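You operate a simulated robot arm through the tools that you are given. There is no shell and no other tool.

The job below is to be done with a simulated robot arm. You get a single attempt, and the scene is never put back.

TASK
Share out the grey tins on the top of the red bench. At the end: the grey tin marked "95" from the top of the red bench is in the blue tray; the grey tin labelled "62" from the top of the red bench is in the left red drawer; whatever was shut is shut again. Leave all else as you found it, and nothing knocked over. Set down upright: grey tin.

The check looks at the end state, three seconds after you hand in, the way a careful person would. Anything else that was tipped, shoved, dropped, spilled or broken makes it a failure.

THE ROBOT
A 6-joint arm with a three-finger gripper, fixed in place. Base frame: the origin is on the floor under the middle of its stand, x ahead of it, y to its left, z up. Readings come in m, degrees, newtons and seconds.
It reaches about 1.213 m from its shoulder. Its first joint turns from -166.0 to 166.0 degrees. Payload 4.89 kg.
The TCP is the grasp point between the finger pads, 0.03 m short of the fingertips. In the tool frame z runs along the fingers and y along their closing line. The gripper opens to 0.164 m; its body begins 0.125 m behind the TCP.
Orientation is that of the tool frame in the base frame, as a unit quaternion [w, x, y, z]. With the fingers straight down and closing along the base's y, the tool's x points along the base's -x, its y along +y and its z along -z.

THE INTERFACE
- The arm moves only by the tool play_rows. Its argument "commands" is a list of rows, each an object of numbers (a shift or turn left out is 0, a gripper value left out holds the last): "dx", "dy", "dz": the shift along the tool's x, y, z in units of 50 mm (1.0 is 50 mm); "wx", "wy", "wz": the turn, a rotation vector about the tool's x, y, z in units of 5 degrees (1.0 is 5 degrees). In form: [{"dx": .., "dy": .., "dz": .., "wx": .., "wy": .., "wz": ..}, ...]. A call has 1 to 20 rows; each row shifts and turns the commanded pose from where the row before left it, along the tool's axes as they then stand. "gripper" is the gripper command, from -1 (shut) to 1 (fully open), values between in proportion, set as the call begins (left out, the last holds). A call with a number of a shift or a turn outside -1 to 1 is refused whole. Rows are played at 5 a second. More than 0.05 m and 8.6 degrees between two rows, or a gripper value outside its range, and nothing of the call is played. Where a pose cannot be reached the arm comes as near as it can. A force on the tool above 40 N (or 10 N above the force at the start of the call, whichever is more), or a blocked arm, ends the call early, and 0.2 s more pass. Each finger travels about 0.108 m/s and halts on what it meets, pressing with about 28 N; the grip force reading is that of the motor and also rises with nothing between the fingers. The clock runs only during rows and for 0.2 s after the last one: add rows that do not move to give the fingers time. The reply holds the time, the measured pose of the TCP, the force on the tool along the base axes, the opening and the grip force, in the units named above and with some noise, with the torque about the TCP (base axes, N m) and any sound that the robot's microphone picked up.
- Cameras (640 x 400 px; columns grow to the right, rows downward): "scene" is fixed at [0.217, 0.5006, 1.4332]; the picture's right is [-0.99, 0.12, 0.00], its down [0.05, 0.42, -0.91] and it looks along [-0.11, -0.90, -0.42] (base axes); focal length 334 px, centre (320, 200). "wrist" rides on the gripper at [0.076, -0.002, -0.152] in the tool frame; the picture's right is [0.02, 1.00, 0.00], its down [-0.88, 0.02, -0.47] and it looks along [-0.47, 0.01, 0.88] (tool axes); focal length 247 px, centre (320, 200).
- get_image(camera): a new picture of that camera. It takes no simulated time.
- raise_lower(by): moves the trunk up (or, below 0, down) by that many m; the arm rides with it, the base frame stays. It gives what a move gives, with no picture.
- measure_at(camera, pixels): for up to 12 pixels [column, row] of the newest picture of that camera ("zoom" is the newest enlarged one), the place [x, y, z] in the base frame of the surface seen there, good to about 0.003 m. It takes no simulated time.
- inspect(camera, box): a new picture of the part [left, top, right, bottom] of that camera's present view, enlarged. It takes no simulated time.
- close_job(): hands the job in; it is judged then, once.

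Unless the task says otherwise, let go and move clear before handing in.

The tools are called after ">>>" as name(argument=value, ...) on one line, values as JSON. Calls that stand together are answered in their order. play_rows: Moves the arm, as the interface text tells. Its arguments: {"type":"object","properties":{"commands":{"type":"array","items":{"type":"object","properties":{"dx":{"type":"number"},"dy":{"type":"number"},"dz":{"type":"number"},"wx":{"type":"number"},"wy":{"type":"number"},"wz":{"type":"number"}}}},"gripper":{"type":"number"}},"required":["commands"]} The other tools are called the same way: raise_lower (by) moves the trunk up or down; get_image (camera) takes a picture; measure_at (camera, pixels) gives the place of the surface under pixels of a picture; inspect (camera, box) takes an enlarged picture of a part of a camera's view; close_job () hands the job in.

At the start:

```text
time: 0.0
eef_pos: [0.1559, -0.6643, 1.1494]
orientation: [0.0, 0.001, 1.0, 0.0]
wrist_force: [-0.4, 0.4, -0.6]
moment: [-0.02, 0.02, 0.03]
opening: 0.1639
grasp_force: 0.0
trunk travel left (down, up): [-0.175, 0.215]
```

scene: 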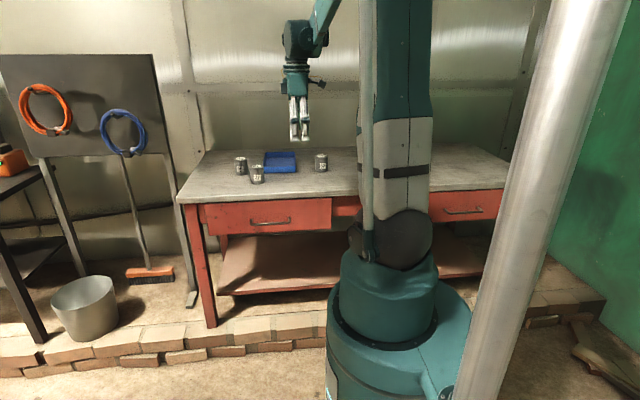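
wrist: 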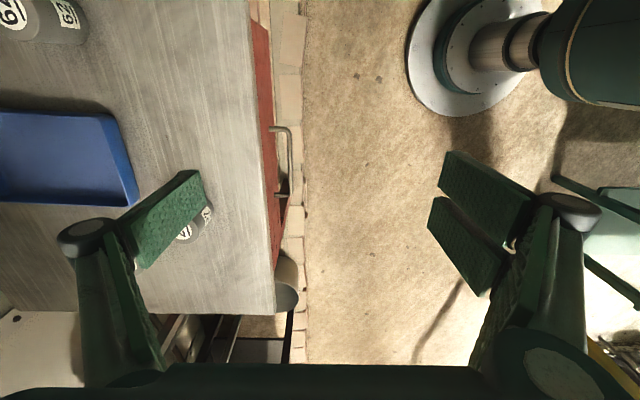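

The scene picture shows three grey tins on the bench, around (241,165), (257,174) and (321,162), a blue tray at (280,162), and red drawers at (268,215) and (465,208). I'll zoom in to read the labels and then measure positions.

>>> inspect(camera="scene", box=[180, 130, 380, 255])

>>> inspect(camera="wrist", box=[0, 0, 320, 200])

>>> measure_at(camera="scene", pixels=[[241, 158], [257, 166], [321, 155], [280, 163], [265, 152], [295, 152], [263, 171], [298, 171], [256, 224], [290, 221], [205, 155], [182, 200]])

```text
3.20 times, centred on (280, 192) of scene
```

zoom: 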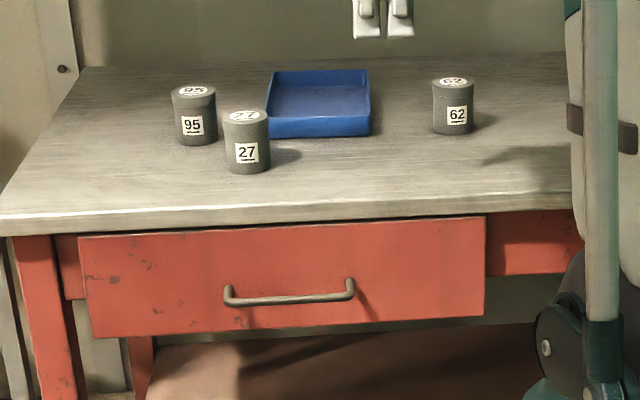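

```text
2.00 times, centred on (160, 100) of wrist
```

zoom: 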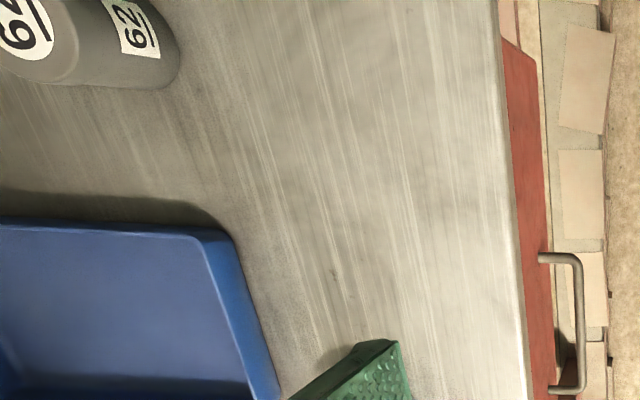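

```text
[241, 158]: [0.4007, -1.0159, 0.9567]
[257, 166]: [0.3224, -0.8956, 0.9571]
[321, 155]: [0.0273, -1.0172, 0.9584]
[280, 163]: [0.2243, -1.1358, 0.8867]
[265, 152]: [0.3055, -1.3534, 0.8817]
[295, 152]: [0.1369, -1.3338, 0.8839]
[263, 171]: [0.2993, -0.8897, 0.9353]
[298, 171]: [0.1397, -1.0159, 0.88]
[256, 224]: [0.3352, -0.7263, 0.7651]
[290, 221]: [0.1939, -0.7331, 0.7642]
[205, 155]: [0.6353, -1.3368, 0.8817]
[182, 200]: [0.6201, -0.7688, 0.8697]
```

The left tin reads 95, the front one 27 and the right one 62; the tray is empty, and the left drawer's handle sits around zoom (290,295). I'll take a closer zoom for measurements of tins, tray rim, drawer face and handle.

>>> inspect(camera="scene", box=[225, 140, 345, 215])

>>> measure_at(camera="scene", pixels=[[210, 220], [320, 210], [320, 230], [345, 210], [250, 224], [270, 222], [230, 222], [480, 200], [465, 211], [440, 205], [500, 205], [270, 235]])

```text
5.33 times, centred on (285, 178) of scene
```

zoom: 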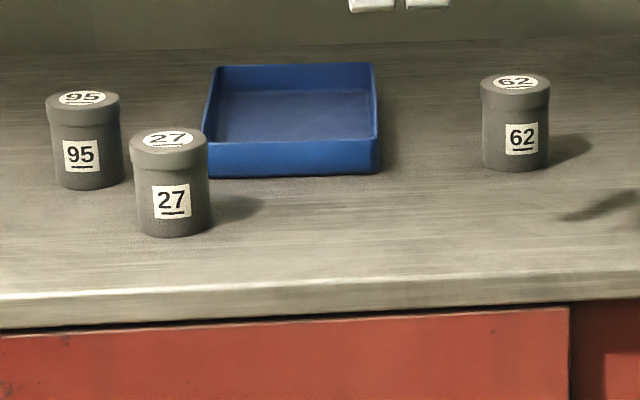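

```text
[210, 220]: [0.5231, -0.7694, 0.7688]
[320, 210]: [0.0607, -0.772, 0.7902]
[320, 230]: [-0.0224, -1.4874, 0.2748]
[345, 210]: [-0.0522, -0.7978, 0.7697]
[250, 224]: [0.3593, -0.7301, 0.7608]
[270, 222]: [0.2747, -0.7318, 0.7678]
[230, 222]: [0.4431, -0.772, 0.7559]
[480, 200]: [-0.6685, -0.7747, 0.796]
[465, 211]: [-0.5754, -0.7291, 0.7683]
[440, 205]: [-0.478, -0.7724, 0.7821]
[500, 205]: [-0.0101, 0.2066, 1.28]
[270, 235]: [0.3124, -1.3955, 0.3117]
```

>>> measure_at(camera="zoom", pixels=[[83, 95], [48, 103], [118, 103], [168, 138], [133, 147], [206, 147], [515, 80], [481, 88], [549, 88], [290, 148], [295, 130], [290, 66]])

>>> inspect(camera="scene", box=[195, 180, 355, 280])

>>> inspect(camera="wrist", box=[160, 100, 320, 400])

```text
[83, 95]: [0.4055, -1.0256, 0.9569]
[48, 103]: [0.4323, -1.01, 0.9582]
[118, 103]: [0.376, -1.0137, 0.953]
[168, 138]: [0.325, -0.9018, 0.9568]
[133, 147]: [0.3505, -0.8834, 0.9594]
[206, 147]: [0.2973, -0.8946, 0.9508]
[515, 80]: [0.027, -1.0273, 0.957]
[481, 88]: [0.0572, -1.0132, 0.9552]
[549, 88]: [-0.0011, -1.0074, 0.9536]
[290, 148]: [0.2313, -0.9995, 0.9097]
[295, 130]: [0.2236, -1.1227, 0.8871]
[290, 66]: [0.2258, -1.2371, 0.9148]
```

```text
4.00 times, centred on (275, 230) of scene
```

zoom: 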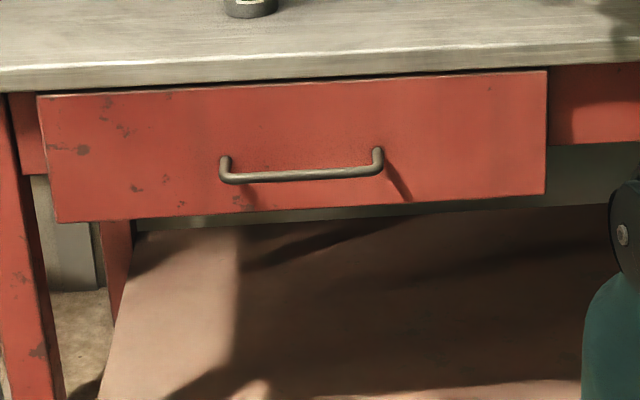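

```text
1.33 times, centred on (240, 250) of wrist
```

zoom: 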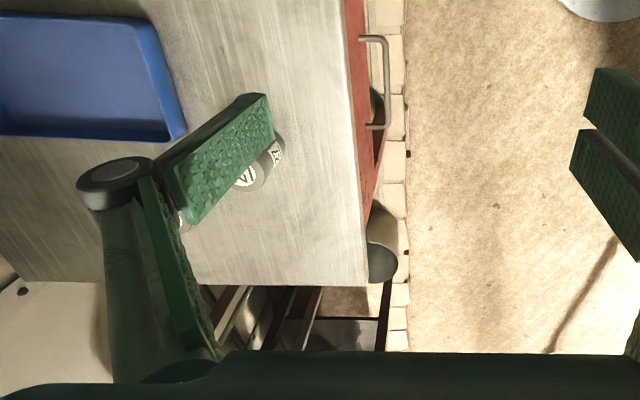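

Tins are about 58 mm wide with tops at z≈0.957; centres are roughly 95 at (0.404,-1.028), 27 at (0.324,-0.905) and 62 at (0.028,-1.028). The handle bar is at y≈-0.73, z≈0.765, so I'll measure the drawer edges, handle ends and finger thickness next.

>>> inspect(camera="scene", box=[240, 205, 300, 242])

>>> get_image(camera="wrist")

>>> measure_at(camera="wrist", pixels=[[160, 215], [185, 180], [140, 245], [204, 200], [125, 215], [480, 175], [450, 160], [525, 200], [440, 220], [480, 270], [575, 210], [85, 230]])

>>> measure_at(camera="scene", pixels=[[204, 206], [208, 233], [331, 199], [331, 226], [250, 201], [250, 198], [395, 240], [400, 150], [297, 40], [385, 290], [300, 135], [293, 100]])

```text
10.67 times, centred on (270, 224) of scene
```

zoom: 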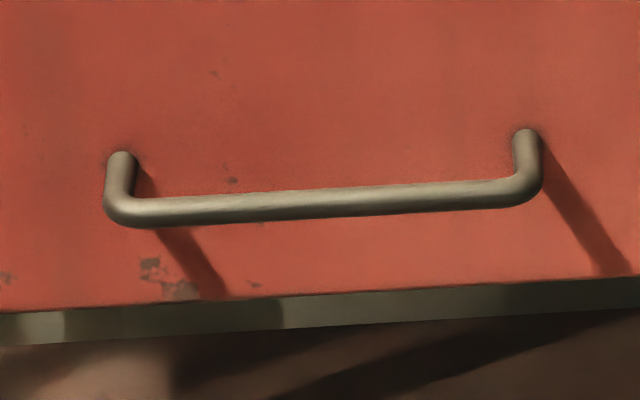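

```text
taken
```

wrist: 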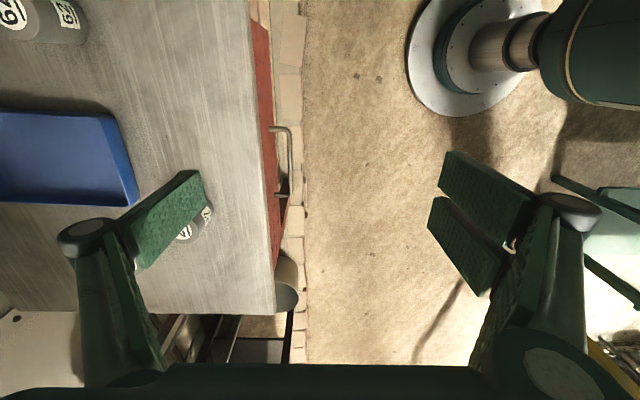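

```text
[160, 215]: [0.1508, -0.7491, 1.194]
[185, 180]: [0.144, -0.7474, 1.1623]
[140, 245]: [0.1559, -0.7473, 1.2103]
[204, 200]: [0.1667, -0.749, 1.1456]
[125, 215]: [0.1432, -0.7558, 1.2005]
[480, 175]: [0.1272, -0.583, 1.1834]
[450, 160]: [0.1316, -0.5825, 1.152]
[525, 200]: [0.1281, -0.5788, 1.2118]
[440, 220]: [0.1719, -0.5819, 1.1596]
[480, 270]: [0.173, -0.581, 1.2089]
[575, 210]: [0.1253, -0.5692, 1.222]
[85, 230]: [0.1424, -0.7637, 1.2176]
```

```text
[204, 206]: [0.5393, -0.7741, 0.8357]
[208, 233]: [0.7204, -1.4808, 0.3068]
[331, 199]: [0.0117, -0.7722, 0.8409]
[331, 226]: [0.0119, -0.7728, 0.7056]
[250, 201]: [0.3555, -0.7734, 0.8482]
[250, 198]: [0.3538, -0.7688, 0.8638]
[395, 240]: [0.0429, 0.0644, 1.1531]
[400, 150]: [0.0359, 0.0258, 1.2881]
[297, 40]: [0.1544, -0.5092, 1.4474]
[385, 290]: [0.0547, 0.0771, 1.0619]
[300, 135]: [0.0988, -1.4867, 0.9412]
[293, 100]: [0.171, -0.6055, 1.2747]
```

The handle runs x≈0.195–0.358, the drawer face is at y≈-0.772, and each finger pad is about 10–15 mm thick, so it fits behind the bar. First I'll do tin 95 into the tray: move high over it with the gripper partly closed.

>>> play_rows(commands=[{"dx": -0.45, "dy": -0.65}, {"dx": -0.45, "dy": -0.65}, {"dx": -0.45, "dy": -0.65}, {"dx": -0.45, "dy": -0.65}, {"dx": -0.45, "dy": -0.65}, {"dx": -0.45, "dy": -0.65}, {"dx": -0.45, "dy": -0.65}, {"dx": -0.45, "dy": -0.65}, {"dx": -0.45, "dy": -0.65}, {"dx": -0.45, "dy": -0.65}, {}, {}], gripper=0.25)

>>> get_image(camera="wrist")

>>> get_image(camera="scene")

```text
time: 2.6
eef_pos: [0.3824, -0.9905, 1.1484]
orientation: [0.0, 0.0, 1.0, 0.0]
wrist_force: [0.9, -0.1, -0.3]
moment: [0.06, 0.06, 0.02]
opening: 0.1026
grasp_force: 0.1
trunk travel left (down, up): [-0.175, 0.215]
```

```text
taken
```

wrist: 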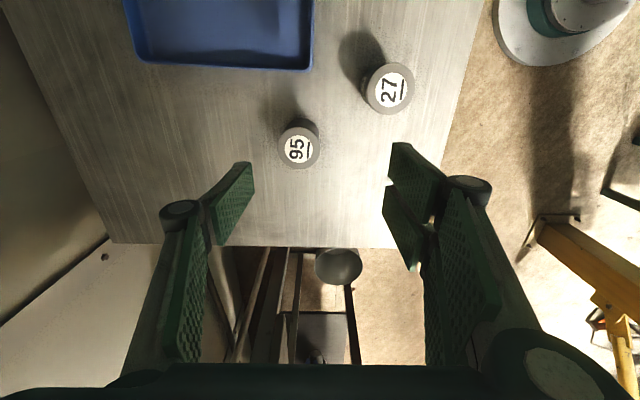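

```text
taken
```

scene: 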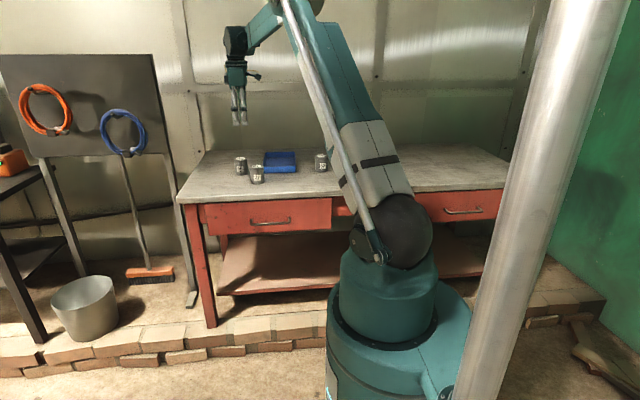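

In the wrist picture tin 95 shows at (299,148) and tin 27 at (389,88), both standing. I'll measure their lids precisely.

>>> measure_at(camera="wrist", pixels=[[298, 149], [280, 149], [317, 149], [298, 131], [298, 167], [388, 89], [368, 89], [409, 89], [388, 112], [250, 210], [305, 66], [220, 30]])

>>> inspect(camera="wrist", box=[200, 50, 440, 200])

```text
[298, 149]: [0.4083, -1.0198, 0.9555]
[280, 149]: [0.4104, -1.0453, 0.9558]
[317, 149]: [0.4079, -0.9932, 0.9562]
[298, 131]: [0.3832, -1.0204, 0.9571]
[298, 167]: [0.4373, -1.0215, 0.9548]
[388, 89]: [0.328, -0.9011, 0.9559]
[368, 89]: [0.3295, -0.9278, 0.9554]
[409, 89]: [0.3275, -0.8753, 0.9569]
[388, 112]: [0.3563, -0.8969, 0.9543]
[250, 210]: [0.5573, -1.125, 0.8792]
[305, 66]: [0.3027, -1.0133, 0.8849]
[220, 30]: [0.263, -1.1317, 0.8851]
```

```text
2.67 times, centred on (320, 125) of wrist
```

zoom: 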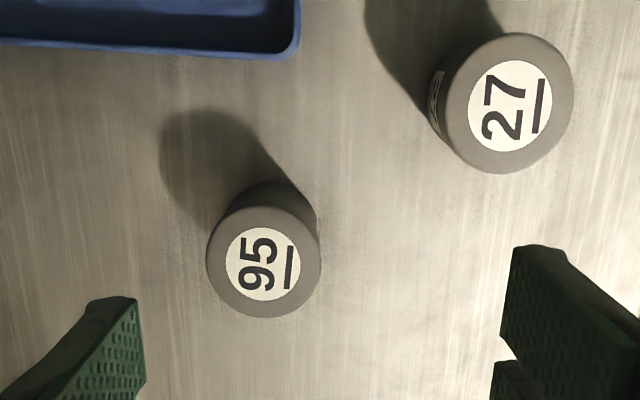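

Tin 95's lid circle is centred at wrist (298.6,148), i.e. about (0.408,-1.0195). I'll line up over it and descend partway.

>>> play_rows(commands=[{"dx": -0.26, "dy": -0.29}, {"dx": -0.25, "dy": -0.29}, {}, {"dz": 0.8}, {"dz": 0.8}, {"dz": 0.8}, {}, {}], gripper=0.25)

>>> get_image(camera="wrist")

```text
time: 4.4
eef_pos: [0.4076, -1.0206, 1.0305]
orientation: [0.0, -0.001, 1.0, 0.0]
wrist_force: [0.9, -0.9, 0.1]
moment: [0.07, 0.01, -0.01]
opening: 0.1026
grasp_force: 0.2
trunk travel left (down, up): [-0.175, 0.215]
```

```text
taken
```

wrist: 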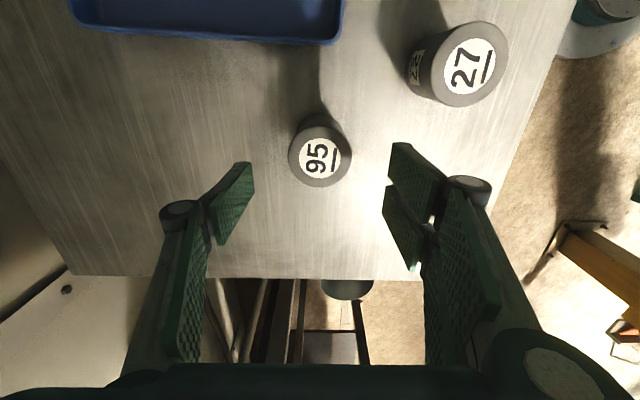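

Tin 95 is centred between the fingers at (321,157) and tin 27 is clear of them. I'll descend to grip height z≈0.926.

>>> play_rows(commands=[{"dz": 0.7}, {"dz": 0.7}, {"dz": 0.68}, {}, {}])

>>> get_image(camera="wrist")

```text
time: 5.6
eef_pos: [0.4079, -1.0213, 0.9259]
orientation: [0.0, 0.001, 1.0, 0.0]
wrist_force: [-0.8, -0.4, -0.5]
moment: [0.07, 0.01, 0.01]
opening: 0.1025
grasp_force: 0.0
trunk travel left (down, up): [-0.175, 0.215]
```

```text
taken
```

wrist: 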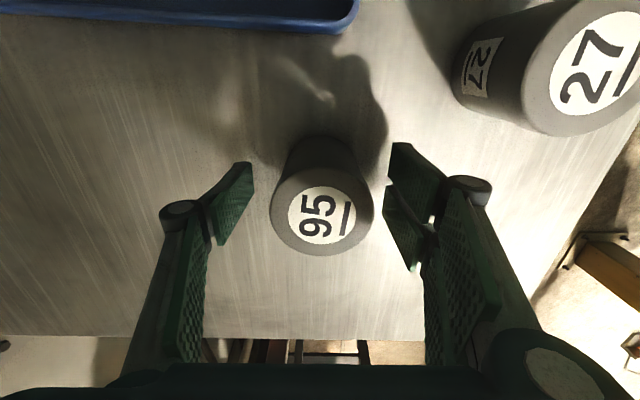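

The tin sits between the pads at (322,210). I'll close on it.

>>> play_rows(commands=[{}, {}, {}, {}, {}], gripper=-1)

>>> get_image(camera="wrist")

```text
time: 6.8
eef_pos: [0.409, -1.0211, 0.9265]
orientation: [0.0, 0.001, 1.0, 0.0]
wrist_force: [-0.1, 0.2, 0.3]
moment: [-0.02, 0.02, 0.0]
opening: 0.0581
grasp_force: 27.8
trunk travel left (down, up): [-0.175, 0.215]
```

```text
taken
```

wrist: 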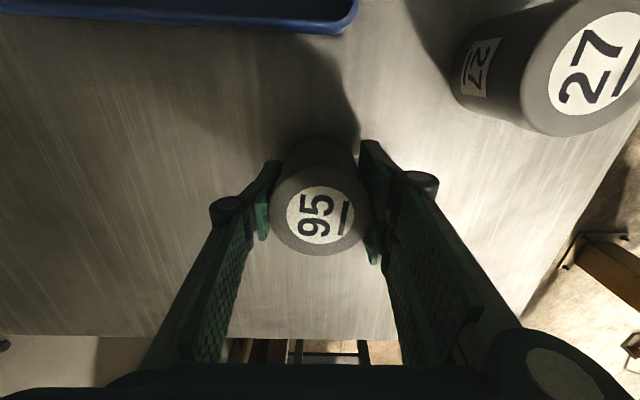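

Opening is 0.058 m with 27.8 N, so the tin is held. I'll lift it straight up and look.

>>> play_rows(commands=[{"dz": -0.3}, {"dz": -0.6}, {"dz": -0.8}, {"dz": -0.8}, {}, {}])

>>> get_image(camera="wrist")

>>> inspect(camera="scene", box=[200, 90, 360, 190])

```text
time: 8.2
eef_pos: [0.4067, -1.0177, 1.0505]
orientation: [-0.001, 0.001, 1.0, -0.001]
wrist_force: [-1.2, 0.3, -2.6]
moment: [-0.02, -0.01, -0.01]
opening: 0.0585
grasp_force: 28.1
trunk travel left (down, up): [-0.175, 0.215]
```

```text
taken
```

wrist: 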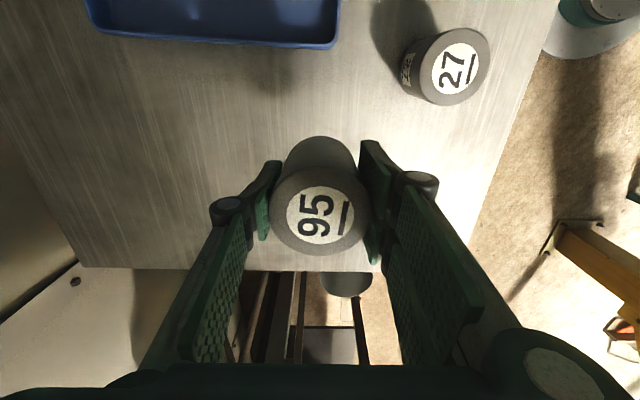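

```text
4.00 times, centred on (280, 140) of scene
```

zoom: 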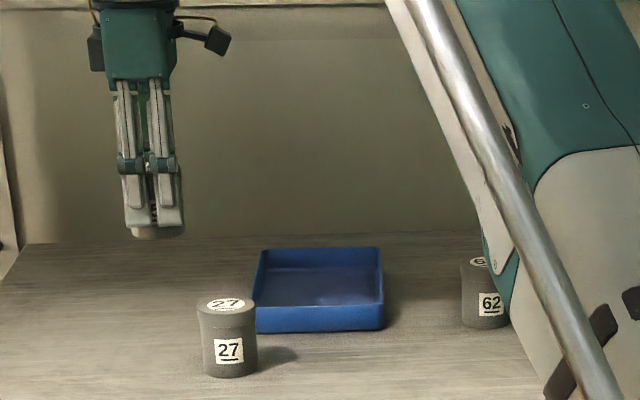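

The tin is held upright and clear of the bench. I'll measure the tray walls in the zoom (rim at rows 250–330) to choose the drop spot.

>>> measure_at(camera="zoom", pixels=[[260, 306], [382, 303], [320, 307], [262, 250], [378, 248], [320, 249], [320, 300], [320, 285], [275, 285], [370, 285], [320, 268], [320, 262]])

```text
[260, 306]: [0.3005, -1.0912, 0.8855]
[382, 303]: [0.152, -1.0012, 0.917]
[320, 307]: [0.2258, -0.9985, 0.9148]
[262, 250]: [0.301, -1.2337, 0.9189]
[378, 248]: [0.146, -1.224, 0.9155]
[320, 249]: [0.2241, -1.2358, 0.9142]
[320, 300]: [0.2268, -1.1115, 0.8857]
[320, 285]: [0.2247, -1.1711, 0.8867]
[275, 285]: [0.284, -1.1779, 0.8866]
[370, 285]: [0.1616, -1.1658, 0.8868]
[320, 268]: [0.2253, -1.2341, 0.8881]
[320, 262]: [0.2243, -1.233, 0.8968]
```

Tray interior spans x≈0.15–0.30, y≈-1.235 to -1.00, floor z≈0.886, rim 0.917. I'll carry the tin over its middle at (0.225,-1.11).

>>> play_rows(commands=[{"dx": 0.6, "dy": -0.3}, {"dx": 0.6, "dy": -0.3}, {"dx": 0.6, "dy": -0.3}, {"dx": 0.6, "dy": -0.3}, {"dx": 0.6, "dy": -0.3}, {"dx": 0.634, "dy": -0.346}, {}, {}])

>>> get_image(camera="wrist")

>>> get_image(camera="scene")

```text
time: 10.0
eef_pos: [0.2252, -1.1113, 1.0494]
orientation: [0.0, 0.001, 1.0, 0.0]
wrist_force: [-0.5, 0.8, -3.0]
moment: [0.08, -0.07, -0.01]
opening: 0.0581
grasp_force: 28.0
trunk travel left (down, up): [-0.175, 0.215]
```

```text
taken
```

wrist: 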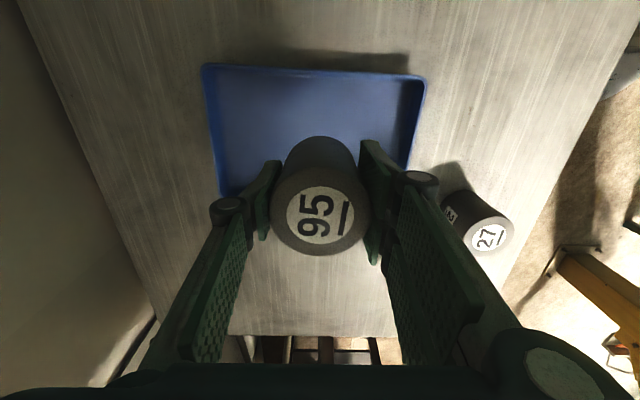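

```text
taken
```

scene: 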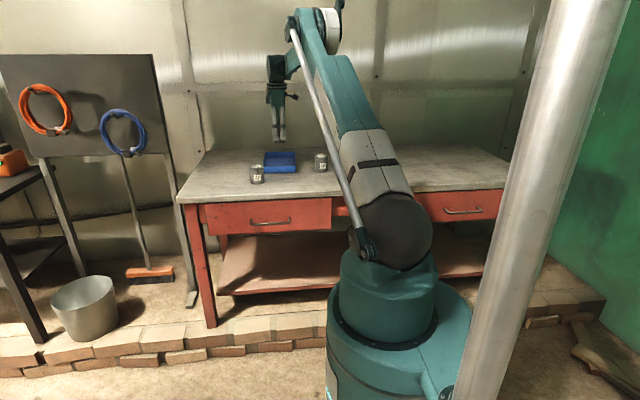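

The tin is over the tray's middle. I'll lower it: floor contact should come at TCP z≈0.932, so I stop just above and then ease down.

>>> play_rows(commands=[{"dz": 0.7}, {"dz": 0.7}, {"dz": 0.5}, {"dz": 0.3}, {}, {}])

>>> get_image(camera="wrist")

>>> inspect(camera="scene", box=[220, 110, 340, 185])

```text
time: 11.4
eef_pos: [0.2253, -1.1117, 0.9382]
orientation: [0.0, 0.0, 1.0, 0.0]
wrist_force: [0.0, -0.6, -2.8]
moment: [0.03, 0.02, -0.03]
opening: 0.0582
grasp_force: 28.0
trunk travel left (down, up): [-0.175, 0.215]
```

```text
taken
```

wrist: 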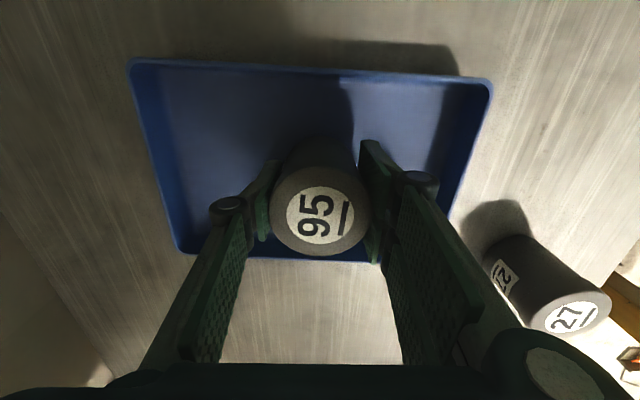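

```text
5.33 times, centred on (280, 148) of scene
```

zoom: 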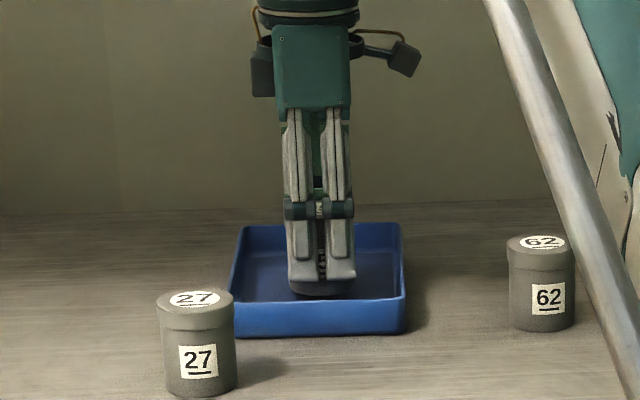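

The tin hangs a few millimetres above the tray floor at TCP z=0.938. I'll ease down in 2 mm steps until the load goes off.

>>> play_rows(commands=[{"dz": 0.04}, {"dz": 0.04}, {"dz": 0.03}, {}, {}])

```text
time: 12.6
eef_pos: [0.2252, -1.1116, 0.9341]
orientation: [0.0, -0.001, 1.0, 0.001]
wrist_force: [-1.1, -0.4, -3.1]
moment: [0.02, 0.0, -0.03]
opening: 0.0584
grasp_force: 28.1
trunk travel left (down, up): [-0.175, 0.215]
```

>>> play_rows(commands=[{"dz": 0.03}, {"dz": 0.02}, {}, {}])

```text
time: 13.6
eef_pos: [0.2255, -1.1112, 0.9321]
orientation: [0.0, 0.0, 1.0, 0.0]
wrist_force: [0.8, 0.0, -3.5]
moment: [0.03, 0.02, 0.0]
opening: 0.0582
grasp_force: 27.9
trunk travel left (down, up): [-0.175, 0.215]
```

The force is still about -3 N, so the tin is not resting yet. I'll continue with 1 mm steps.

>>> play_rows(commands=[{"dz": 0.02}, {"dz": 0.02}, {}, {}])

```text
time: 14.6
eef_pos: [0.225, -1.1118, 0.9307]
orientation: [0.0, 0.0, 1.0, 0.0]
wrist_force: [0.5, -1.2, 1.8]
moment: [-0.11, -0.04, -0.02]
opening: 0.058
grasp_force: 27.5
trunk travel left (down, up): [-0.175, 0.215]
```

The vertical force flipped to +1.8 N, so the tin rests on the tray floor. I'll open moderately and wait.

>>> play_rows(commands=[{}, {}, {}, {}], gripper=0.15)

>>> get_image(camera="wrist")

```text
time: 15.6
eef_pos: [0.226, -1.1111, 0.9305]
orientation: [-0.001, 0.0, 1.0, 0.0]
wrist_force: [0.0, 0.8, 0.3]
moment: [0.0, 0.0, 0.0]
opening: 0.094
grasp_force: 0.0
trunk travel left (down, up): [-0.175, 0.215]
```

```text
taken
```

wrist: 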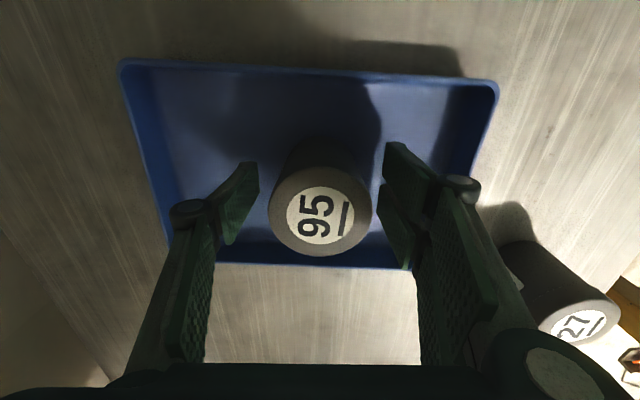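

Tin 95 stands free in the tray with both pads clear. I'll go straight up to z≈1.15.

>>> play_rows(commands=[{"dz": -0.5}, {"dz": -0.8}, {"dz": -0.9}, {"dz": -0.9}, {"dz": -0.9}, {"dz": -0.4}, {}, {}])

>>> inspect(camera="scene", box=[200, 130, 360, 230])

```text
time: 17.4
eef_pos: [0.2246, -1.1127, 1.151]
orientation: [0.0, 0.0, 1.0, 0.0]
wrist_force: [0.1, 0.7, 0.4]
moment: [-0.07, -0.02, -0.01]
opening: 0.0941
grasp_force: 0.1
trunk travel left (down, up): [-0.175, 0.215]
```

```text
4.00 times, centred on (280, 180) of scene
```

zoom: 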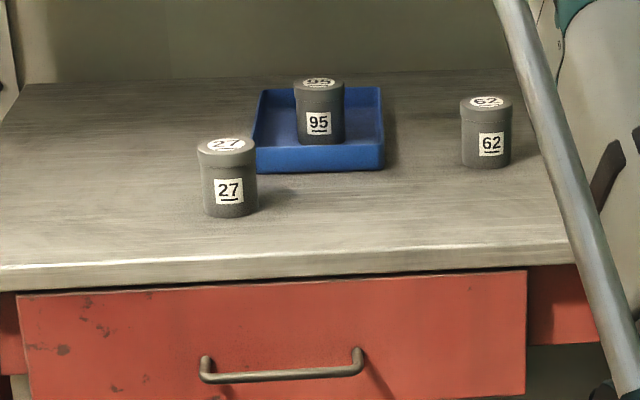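

Tin 95 now stands upright in the tray. Next is the drawer: I'll measure the handle bar exactly in this zoom (posts at (206,362) and (357,352), bar near row 375).

>>> inspect(camera="scene", box=[240, 205, 300, 242])

>>> measure_at(camera="zoom", pixels=[[120, 185], [200, 208], [320, 203], [320, 195], [320, 211], [440, 196], [527, 170], [320, 150], [320, 100], [320, 260], [122, 160], [527, 140]])

```text
10.67 times, centred on (270, 224) of scene
```

zoom: 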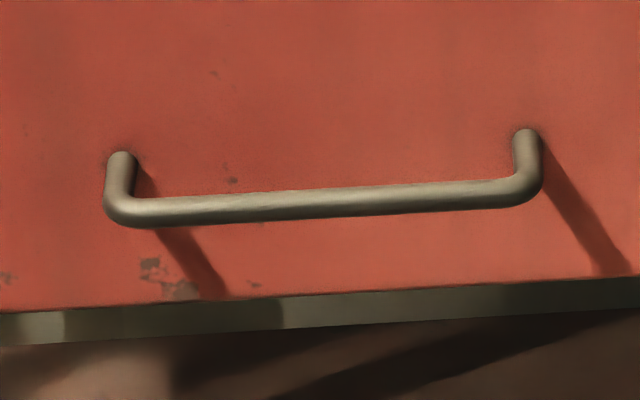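

```text
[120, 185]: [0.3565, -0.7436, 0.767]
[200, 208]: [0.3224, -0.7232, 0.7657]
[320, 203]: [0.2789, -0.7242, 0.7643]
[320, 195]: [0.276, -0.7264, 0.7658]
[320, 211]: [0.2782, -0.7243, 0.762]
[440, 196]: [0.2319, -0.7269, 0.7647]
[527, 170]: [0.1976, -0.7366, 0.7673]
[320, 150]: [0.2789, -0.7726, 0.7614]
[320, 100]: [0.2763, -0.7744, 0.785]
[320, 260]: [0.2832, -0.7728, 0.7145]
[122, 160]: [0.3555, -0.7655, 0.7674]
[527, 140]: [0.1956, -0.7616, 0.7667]
```

The bar axis is near y=-0.730, z=0.764 with x from 0.197 to 0.356, and the face is at y=-0.7735, leaving a 37 mm gap. I'll move off the bench to in front of the drawer, tilt the tool 25° so the knuckles clear the bench edge, and narrow the gripper.

>>> play_rows(commands=[{"dx": -0.0873, "dy": 0.821}, {"dx": -0.0873, "dy": 0.821}, {"dx": -0.0873, "dy": 0.821}, {"dx": -0.0873, "dy": 0.821}, {"dx": -0.0873, "dy": 0.821}, {"dx": -0.0873, "dy": 0.821}, {"dx": -0.0873, "dy": 0.821}, {"dx": -0.0873, "dy": 0.821}, {"dx": -0.0873, "dy": 0.821}, {"dx": -0.0873, "dy": 0.821}, {"dx": -0.0873, "dy": 0.821}, {"dx": -0.0873, "dy": 0.821}, {"wx": 1}, {"wx": 1}, {"wx": 1}, {"wx": 1}, {"wx": 1}, {}, {}], gripper=-0.55)

>>> get_image(camera="wrist")

>>> get_image(camera="scene")

```text
time: 21.4
eef_pos: [0.2773, -0.6195, 1.1505]
orientation: [0.0, 0.001, 0.976, -0.216]
wrist_force: [0.4, 1.0, -0.2]
moment: [0.02, -0.01, -0.02]
opening: 0.0369
grasp_force: 0.0
trunk travel left (down, up): [-0.175, 0.215]
```

```text
taken
```

wrist: 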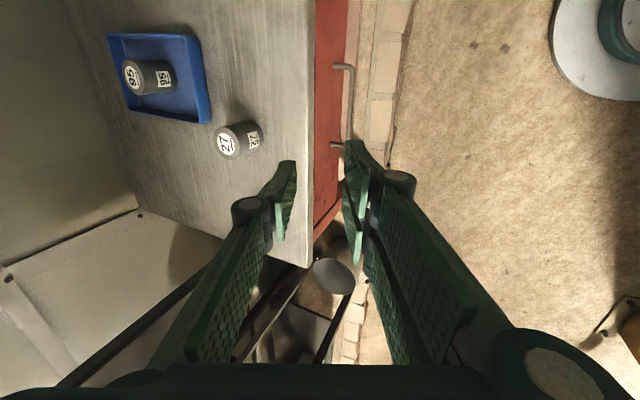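

```text
taken
```

scene: 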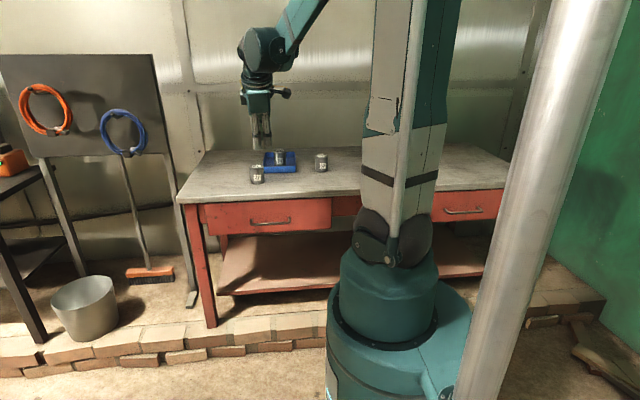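

The tool is tilted 25° in front of the drawer, and the bar is visible at wrist (345,100). Let me check the finger thickness before threading one behind the bar.

>>> inspect(camera="wrist", box=[220, 130, 440, 270])

>>> measure_at(camera="wrist", pixels=[[275, 185], [293, 165], [290, 185], [281, 225], [262, 205], [240, 212], [232, 215], [360, 150], [350, 190], [370, 190], [398, 180], [412, 182]])

```text
2.86 times, centred on (330, 200) of wrist
```

zoom: 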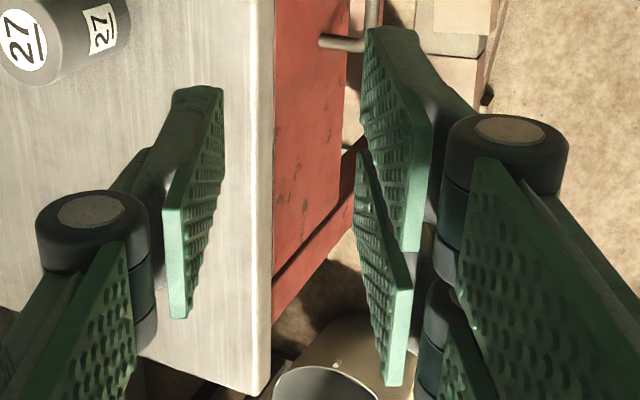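

```text
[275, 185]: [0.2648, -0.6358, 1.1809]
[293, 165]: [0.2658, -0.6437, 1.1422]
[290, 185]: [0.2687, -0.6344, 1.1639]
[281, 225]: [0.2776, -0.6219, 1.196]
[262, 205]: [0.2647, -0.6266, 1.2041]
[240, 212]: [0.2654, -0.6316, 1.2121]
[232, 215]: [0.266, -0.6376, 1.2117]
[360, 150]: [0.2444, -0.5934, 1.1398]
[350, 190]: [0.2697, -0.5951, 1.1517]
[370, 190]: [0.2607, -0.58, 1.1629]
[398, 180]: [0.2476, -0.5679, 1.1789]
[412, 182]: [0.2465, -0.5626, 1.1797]
```

Fingertips are about 14 mm thick, which fits the 37 mm gap. I'll move to 0.15 m back from the bar along the tool axis and look again.

>>> play_rows(commands=[{"dy": 0.2107, "dz": 0.823}, {"dy": 0.2107, "dz": 0.823}, {"dy": 0.2107, "dz": 0.823}, {"dy": 0.2107, "dz": 0.823}, {"dy": 0.2107, "dz": 0.823}, {"dy": 0.2107, "dz": 0.823}, {}, {}], gripper=-0.57)

>>> get_image(camera="wrist")

>>> inspect(camera="scene", box=[190, 120, 350, 245])

```text
time: 23.2
eef_pos: [0.2785, -0.6661, 0.8995]
orientation: [0.0, 0.001, 0.976, -0.216]
wrist_force: [0.5, -1.1, -0.9]
moment: [0.06, 0.04, -0.03]
opening: 0.0354
grasp_force: 0.0
trunk travel left (down, up): [-0.175, 0.215]
```

```text
taken
```

wrist: 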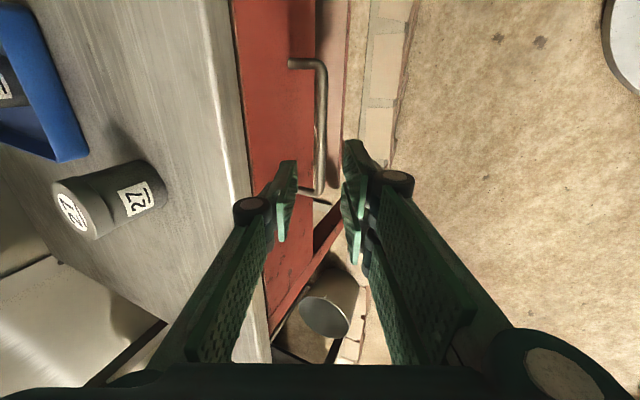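

```text
3.20 times, centred on (270, 182) of scene
```

zoom: 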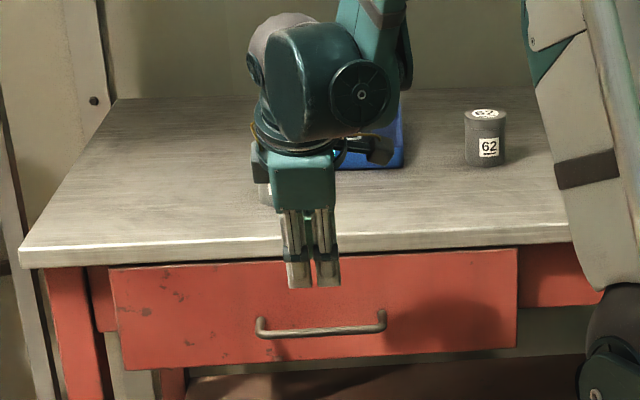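

The bar shows at wrist column ≈320 from row 65 to 190, between the fingertips at columns 295 and 345. I'll measure it from this view to confirm alignment.

>>> measure_at(camera="wrist", pixels=[[321, 80], [321, 110], [321, 140], [320, 165], [300, 64], [270, 80], [225, 120], [235, 120], [290, 165], [345, 150]])

>>> inspect(camera="wrist", box=[220, 40, 420, 260])

```text
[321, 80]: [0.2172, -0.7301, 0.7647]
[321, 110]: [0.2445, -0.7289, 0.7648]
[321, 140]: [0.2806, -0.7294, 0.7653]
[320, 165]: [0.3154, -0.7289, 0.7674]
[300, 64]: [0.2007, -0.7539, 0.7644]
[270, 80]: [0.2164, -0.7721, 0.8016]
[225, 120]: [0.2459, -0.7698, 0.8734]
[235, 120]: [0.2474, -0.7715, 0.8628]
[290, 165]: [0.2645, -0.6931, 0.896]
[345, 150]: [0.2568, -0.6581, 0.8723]
```

```text
1.82 times, centred on (320, 150) of wrist
```

zoom: 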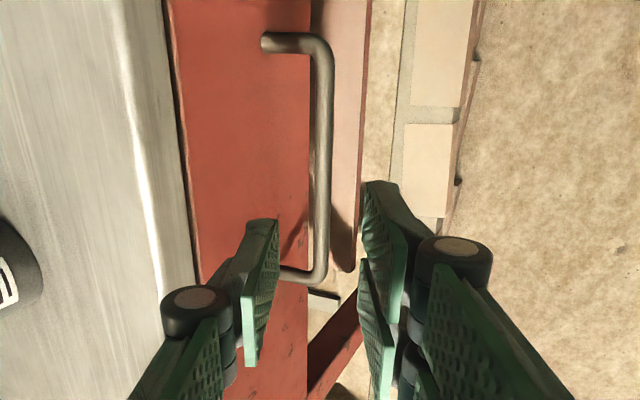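

The bar axis is 0.1525 m ahead along the tool axis and only about 0.6 mm off the closing centre. I'll advance 0.10 m and check.

>>> play_rows(commands=[{"dz": 0.5}, {"dz": 0.5}, {"dz": 0.5}, {"dz": 0.5}, {}, {}])

>>> inspect(camera="wrist", box=[220, 40, 420, 260])

```text
time: 24.6
eef_pos: [0.2781, -0.7084, 0.8103]
orientation: [0.0, 0.0, 0.976, -0.217]
wrist_force: [0.6, -0.1, 0.2]
moment: [0.03, 0.0, 0.01]
opening: 0.0354
grasp_force: 0.0
trunk travel left (down, up): [-0.175, 0.215]
```

```text
1.82 times, centred on (320, 150) of wrist
```

zoom: 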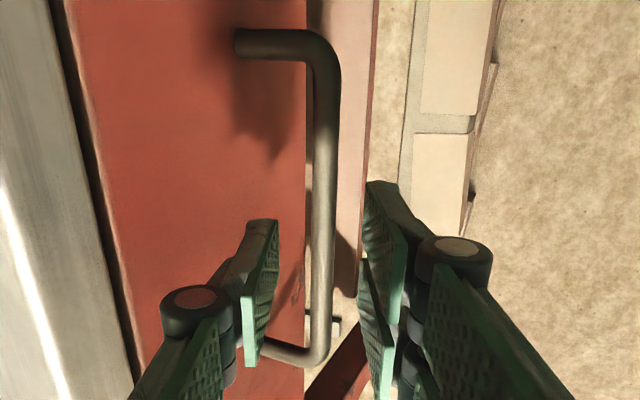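

The bar at zoom column ≈322 lies midway between the single finger (270) and the pair (370). I'll advance the final 40 mm slowly.

>>> play_rows(commands=[{"dz": 0.3}, {"dz": 0.3}, {"dz": 0.22}, {}, {}])

>>> inspect(camera="wrist", box=[220, 40, 420, 260])

```text
time: 25.8
eef_pos: [0.2789, -0.7256, 0.7725]
orientation: [0.0, 0.0, 0.976, -0.217]
wrist_force: [0.1, -0.6, -0.5]
moment: [0.0, 0.03, -0.01]
opening: 0.0355
grasp_force: 0.1
trunk travel left (down, up): [-0.175, 0.215]
```

```text
1.82 times, centred on (320, 150) of wrist
```

zoom: 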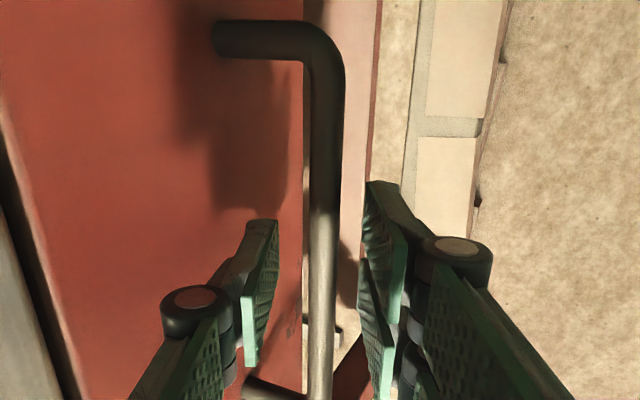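

No contact forces, and the bar sits between the pads. I'll close on it.

>>> play_rows(commands=[{}, {}, {}, {}], gripper=-1)

>>> inspect(camera="wrist", box=[220, 40, 420, 260])

```text
time: 26.8
eef_pos: [0.2795, -0.726, 0.7725]
orientation: [0.0, 0.0, 0.977, -0.215]
wrist_force: [-0.6, 1.0, -13.8]
moment: [0.09, 0.1, 0.0]
opening: 0.0109
grasp_force: 44.7
trunk travel left (down, up): [-0.175, 0.215]
stopped in row 4: the force on the tool passed its limit at 41 N (the readings are from after the stop); the commanded pose is now the measured one
```

```text
1.82 times, centred on (320, 150) of wrist
```

zoom: 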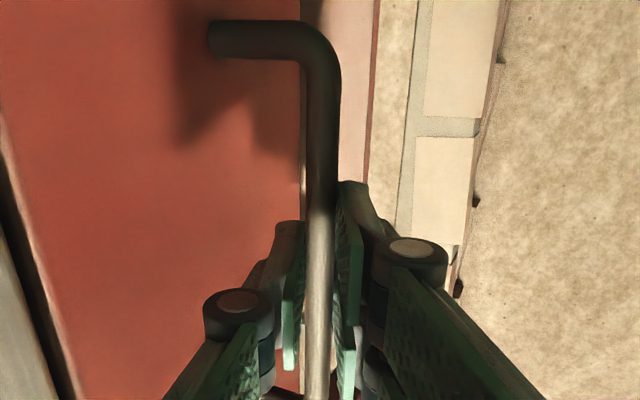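

The pads closed on the bar (opening 10.9 mm) with some residual downward force of ~14 N. I'll wait a moment to see whether it settles.

>>> play_rows(commands=[{}, {}])

```text
time: 27.4
eef_pos: [0.2784, -0.725, 0.7719]
orientation: [0.0, 0.0, 0.976, -0.216]
wrist_force: [-0.4, 5.5, -15.3]
moment: [0.13, -0.03, 0.08]
opening: 0.0108
grasp_force: 44.6
trunk travel left (down, up): [-0.175, 0.215]
```

The bar is firmly held. I'll start a slow pull along base +y (15 mm) and lower by 1 mm to ease the vertical load.

>>> play_rows(commands=[{"dy": 0.0085, "dz": 0.018}, {"dy": 0.0906, "dz": -0.0423}, {"dy": 0.0906, "dz": -0.0423}, {"dy": 0.0906, "dz": -0.0423}, {}])

>>> get_image(camera="scene")

```text
time: 28.6
eef_pos: [0.2783, -0.7098, 0.7724]
orientation: [0.0, 0.001, 0.976, -0.216]
wrist_force: [6.2, -1.2, 17.0]
moment: [-0.11, -0.29, 0.2]
opening: 0.0111
grasp_force: 44.5
trunk travel left (down, up): [-0.175, 0.215]
```

```text
taken
```

scene: 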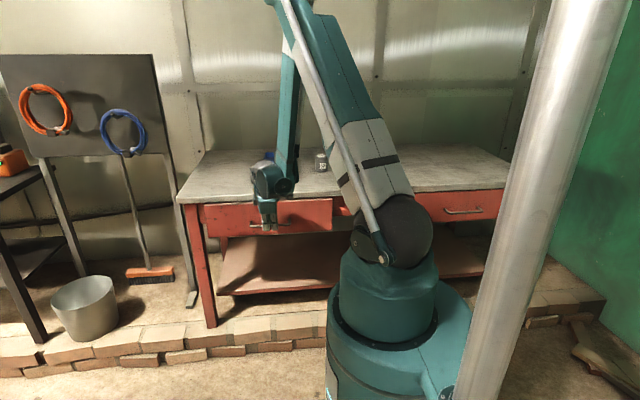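

The pull moved 15 mm with little y force (the drawer is sliding), but the 1 mm drop overshot to +17 N. I'll raise 0.5 mm and keep pulling 50 mm.

>>> play_rows(commands=[{"dy": -0.0042, "dz": -0.0091}, {"dy": 0.1813, "dz": -0.0845}, {"dy": 0.1813, "dz": -0.0845}, {"dy": 0.1813, "dz": -0.0845}, {"dy": 0.1813, "dz": -0.0845}, {"dy": 0.1813, "dz": -0.0845}, {}])

>>> get_image(camera="scene")

>>> get_image(camera="wrist")

```text
time: 30.2
eef_pos: [0.2831, -0.669, 0.7859]
orientation: [-0.001, 0.001, 0.976, -0.216]
wrist_force: [0.4, -3.3, 20.4]
moment: [-0.29, 0.1, 0.08]
opening: 0.0002
grasp_force: 45.0
out of reach, approached as far as the arm can: row 4, 5, 6
trunk travel left (down, up): [-0.175, 0.215]
```

```text
taken
```

scene: 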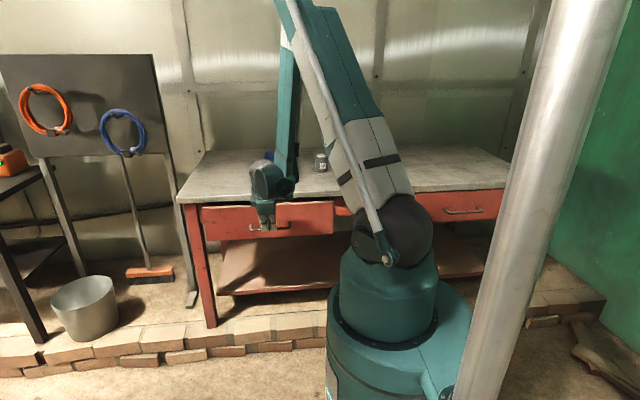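

```text
taken
```

wrist: 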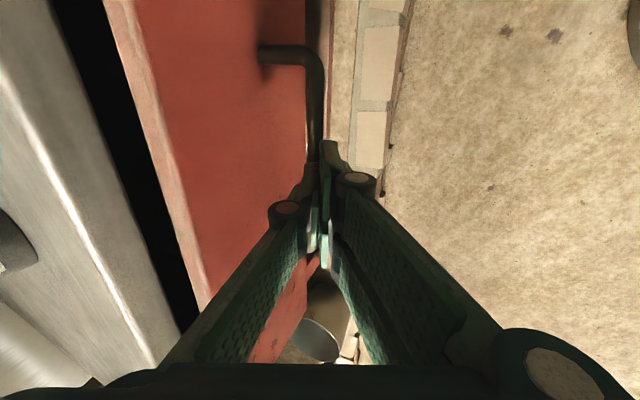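

Rows 4–6 ran out of reach and the grip slid off the bar (opening 0.0002 m); the drawer is about 40–50 mm open. Let me look closely before moving anything.

>>> inspect(camera="wrist", box=[220, 40, 420, 260])

>>> inspect(camera="scene", box=[220, 160, 340, 245])

>>> measure_at(camera="scene", pixels=[[290, 30], [288, 70], [286, 110], [284, 150], [276, 186], [258, 175], [330, 60], [360, 130], [385, 190], [395, 235], [310, 20], [300, 222]])

```text
1.82 times, centred on (320, 150) of wrist
```

zoom: 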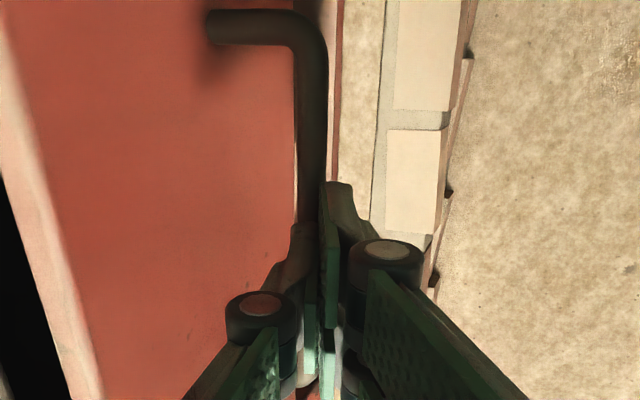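

```text
4.71 times, centred on (280, 202) of scene
```

zoom: 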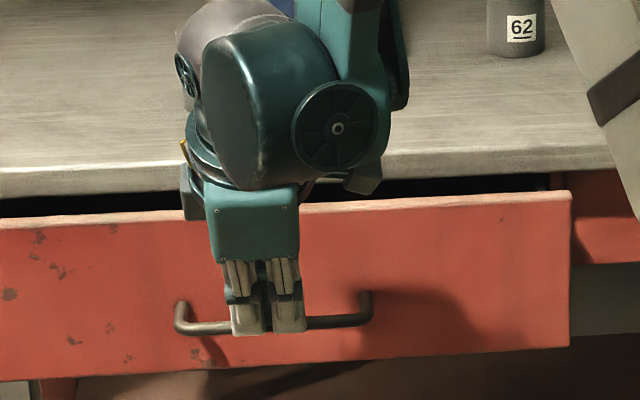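

```text
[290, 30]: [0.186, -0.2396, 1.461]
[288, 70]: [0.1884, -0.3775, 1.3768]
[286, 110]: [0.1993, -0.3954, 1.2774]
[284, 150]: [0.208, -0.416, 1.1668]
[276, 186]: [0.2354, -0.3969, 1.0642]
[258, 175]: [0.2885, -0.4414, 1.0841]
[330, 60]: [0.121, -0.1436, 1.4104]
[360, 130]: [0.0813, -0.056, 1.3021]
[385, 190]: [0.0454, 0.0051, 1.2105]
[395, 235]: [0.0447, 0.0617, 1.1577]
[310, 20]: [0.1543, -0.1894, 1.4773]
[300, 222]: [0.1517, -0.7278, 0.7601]
```

The fingertips slid up and now rest on top of the bar; the face is at y≈-0.728, so the drawer is open ~45 mm. The arm is too folded here, so I'll lift straight up off the bar, then raise the trunk to get more room.

>>> play_rows(commands=[{"dy": -0.2113, "dz": -0.4532}, {"dy": -0.3381, "dz": -0.725}, {"dy": -0.3381, "dz": -0.725}, {"dy": -0.3381, "dz": -0.725}, {}, {}])

>>> get_image(camera="wrist")

```text
time: 31.6
eef_pos: [0.2838, -0.6707, 0.9271]
orientation: [-0.001, 0.001, 0.976, -0.216]
wrist_force: [0.0, 0.2, 0.2]
moment: [-0.03, -0.01, 0.02]
opening: 0.0
grasp_force: 45.7
trunk travel left (down, up): [-0.175, 0.215]
```

```text
taken
```

wrist: 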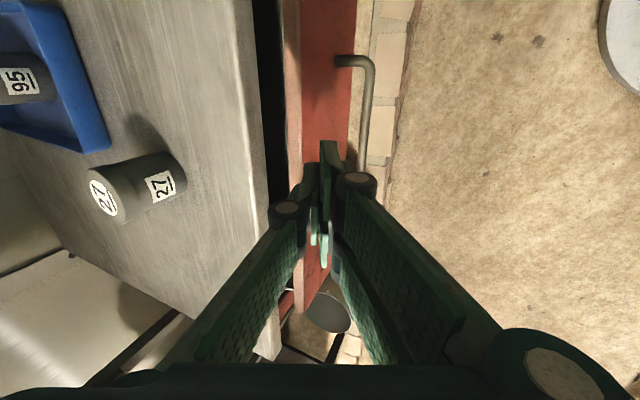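

The gripper is free and the drawer's dark gap shows at wrist column ≈270. I'll raise the trunk 0.20 m so the arm folds less when pulling.

>>> raise_lower(by=0.2)

>>> get_image(camera="scene")

```text
time: 33.8
eef_pos: [0.2831, -0.6695, 1.1268]
orientation: [0.0, 0.001, 0.977, -0.215]
wrist_force: [0.3, -0.4, 1.0]
moment: [0.0, -0.01, -0.02]
opening: 0.0
grasp_force: 45.0
trunk travel left (down, up): [-0.375, 0.015]
```

```text
taken
```

scene: 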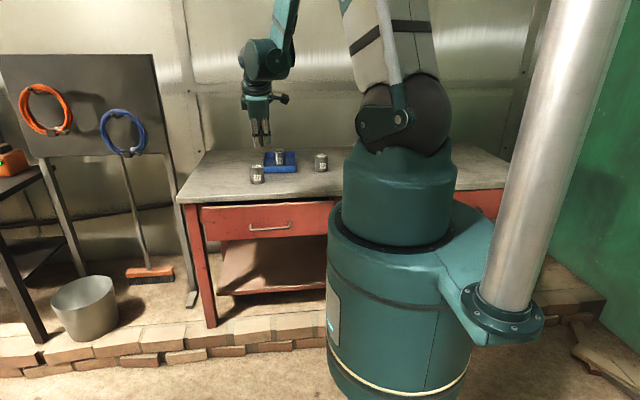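

The whole handle is visible now around (270,227). I'll measure it in the new position.

>>> inspect(camera="scene", box=[190, 190, 340, 250])

>>> measure_at(camera="scene", pixels=[[251, 228], [260, 228], [270, 228], [280, 227], [289, 226], [270, 216], [270, 207], [270, 204], [240, 205], [300, 203], [289, 223], [250, 226]])

```text
4.27 times, centred on (265, 220) of scene
```

zoom: 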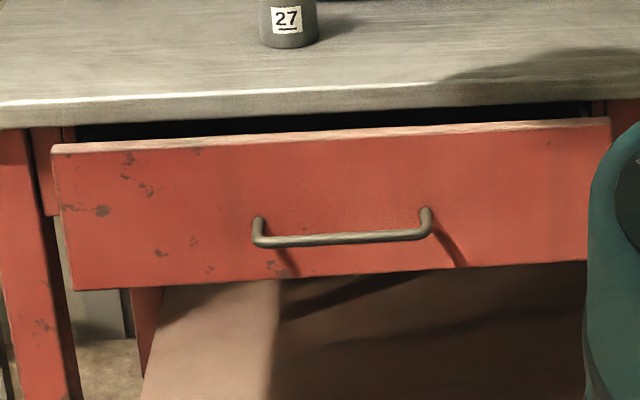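

```text
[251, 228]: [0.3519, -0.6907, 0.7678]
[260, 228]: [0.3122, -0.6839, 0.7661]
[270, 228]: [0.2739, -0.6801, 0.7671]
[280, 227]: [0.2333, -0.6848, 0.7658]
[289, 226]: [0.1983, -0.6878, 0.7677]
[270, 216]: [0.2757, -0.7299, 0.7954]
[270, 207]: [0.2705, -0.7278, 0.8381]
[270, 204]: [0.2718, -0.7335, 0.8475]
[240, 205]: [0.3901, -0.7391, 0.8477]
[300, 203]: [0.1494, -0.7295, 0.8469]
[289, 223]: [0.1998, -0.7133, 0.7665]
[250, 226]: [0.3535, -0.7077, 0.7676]
```

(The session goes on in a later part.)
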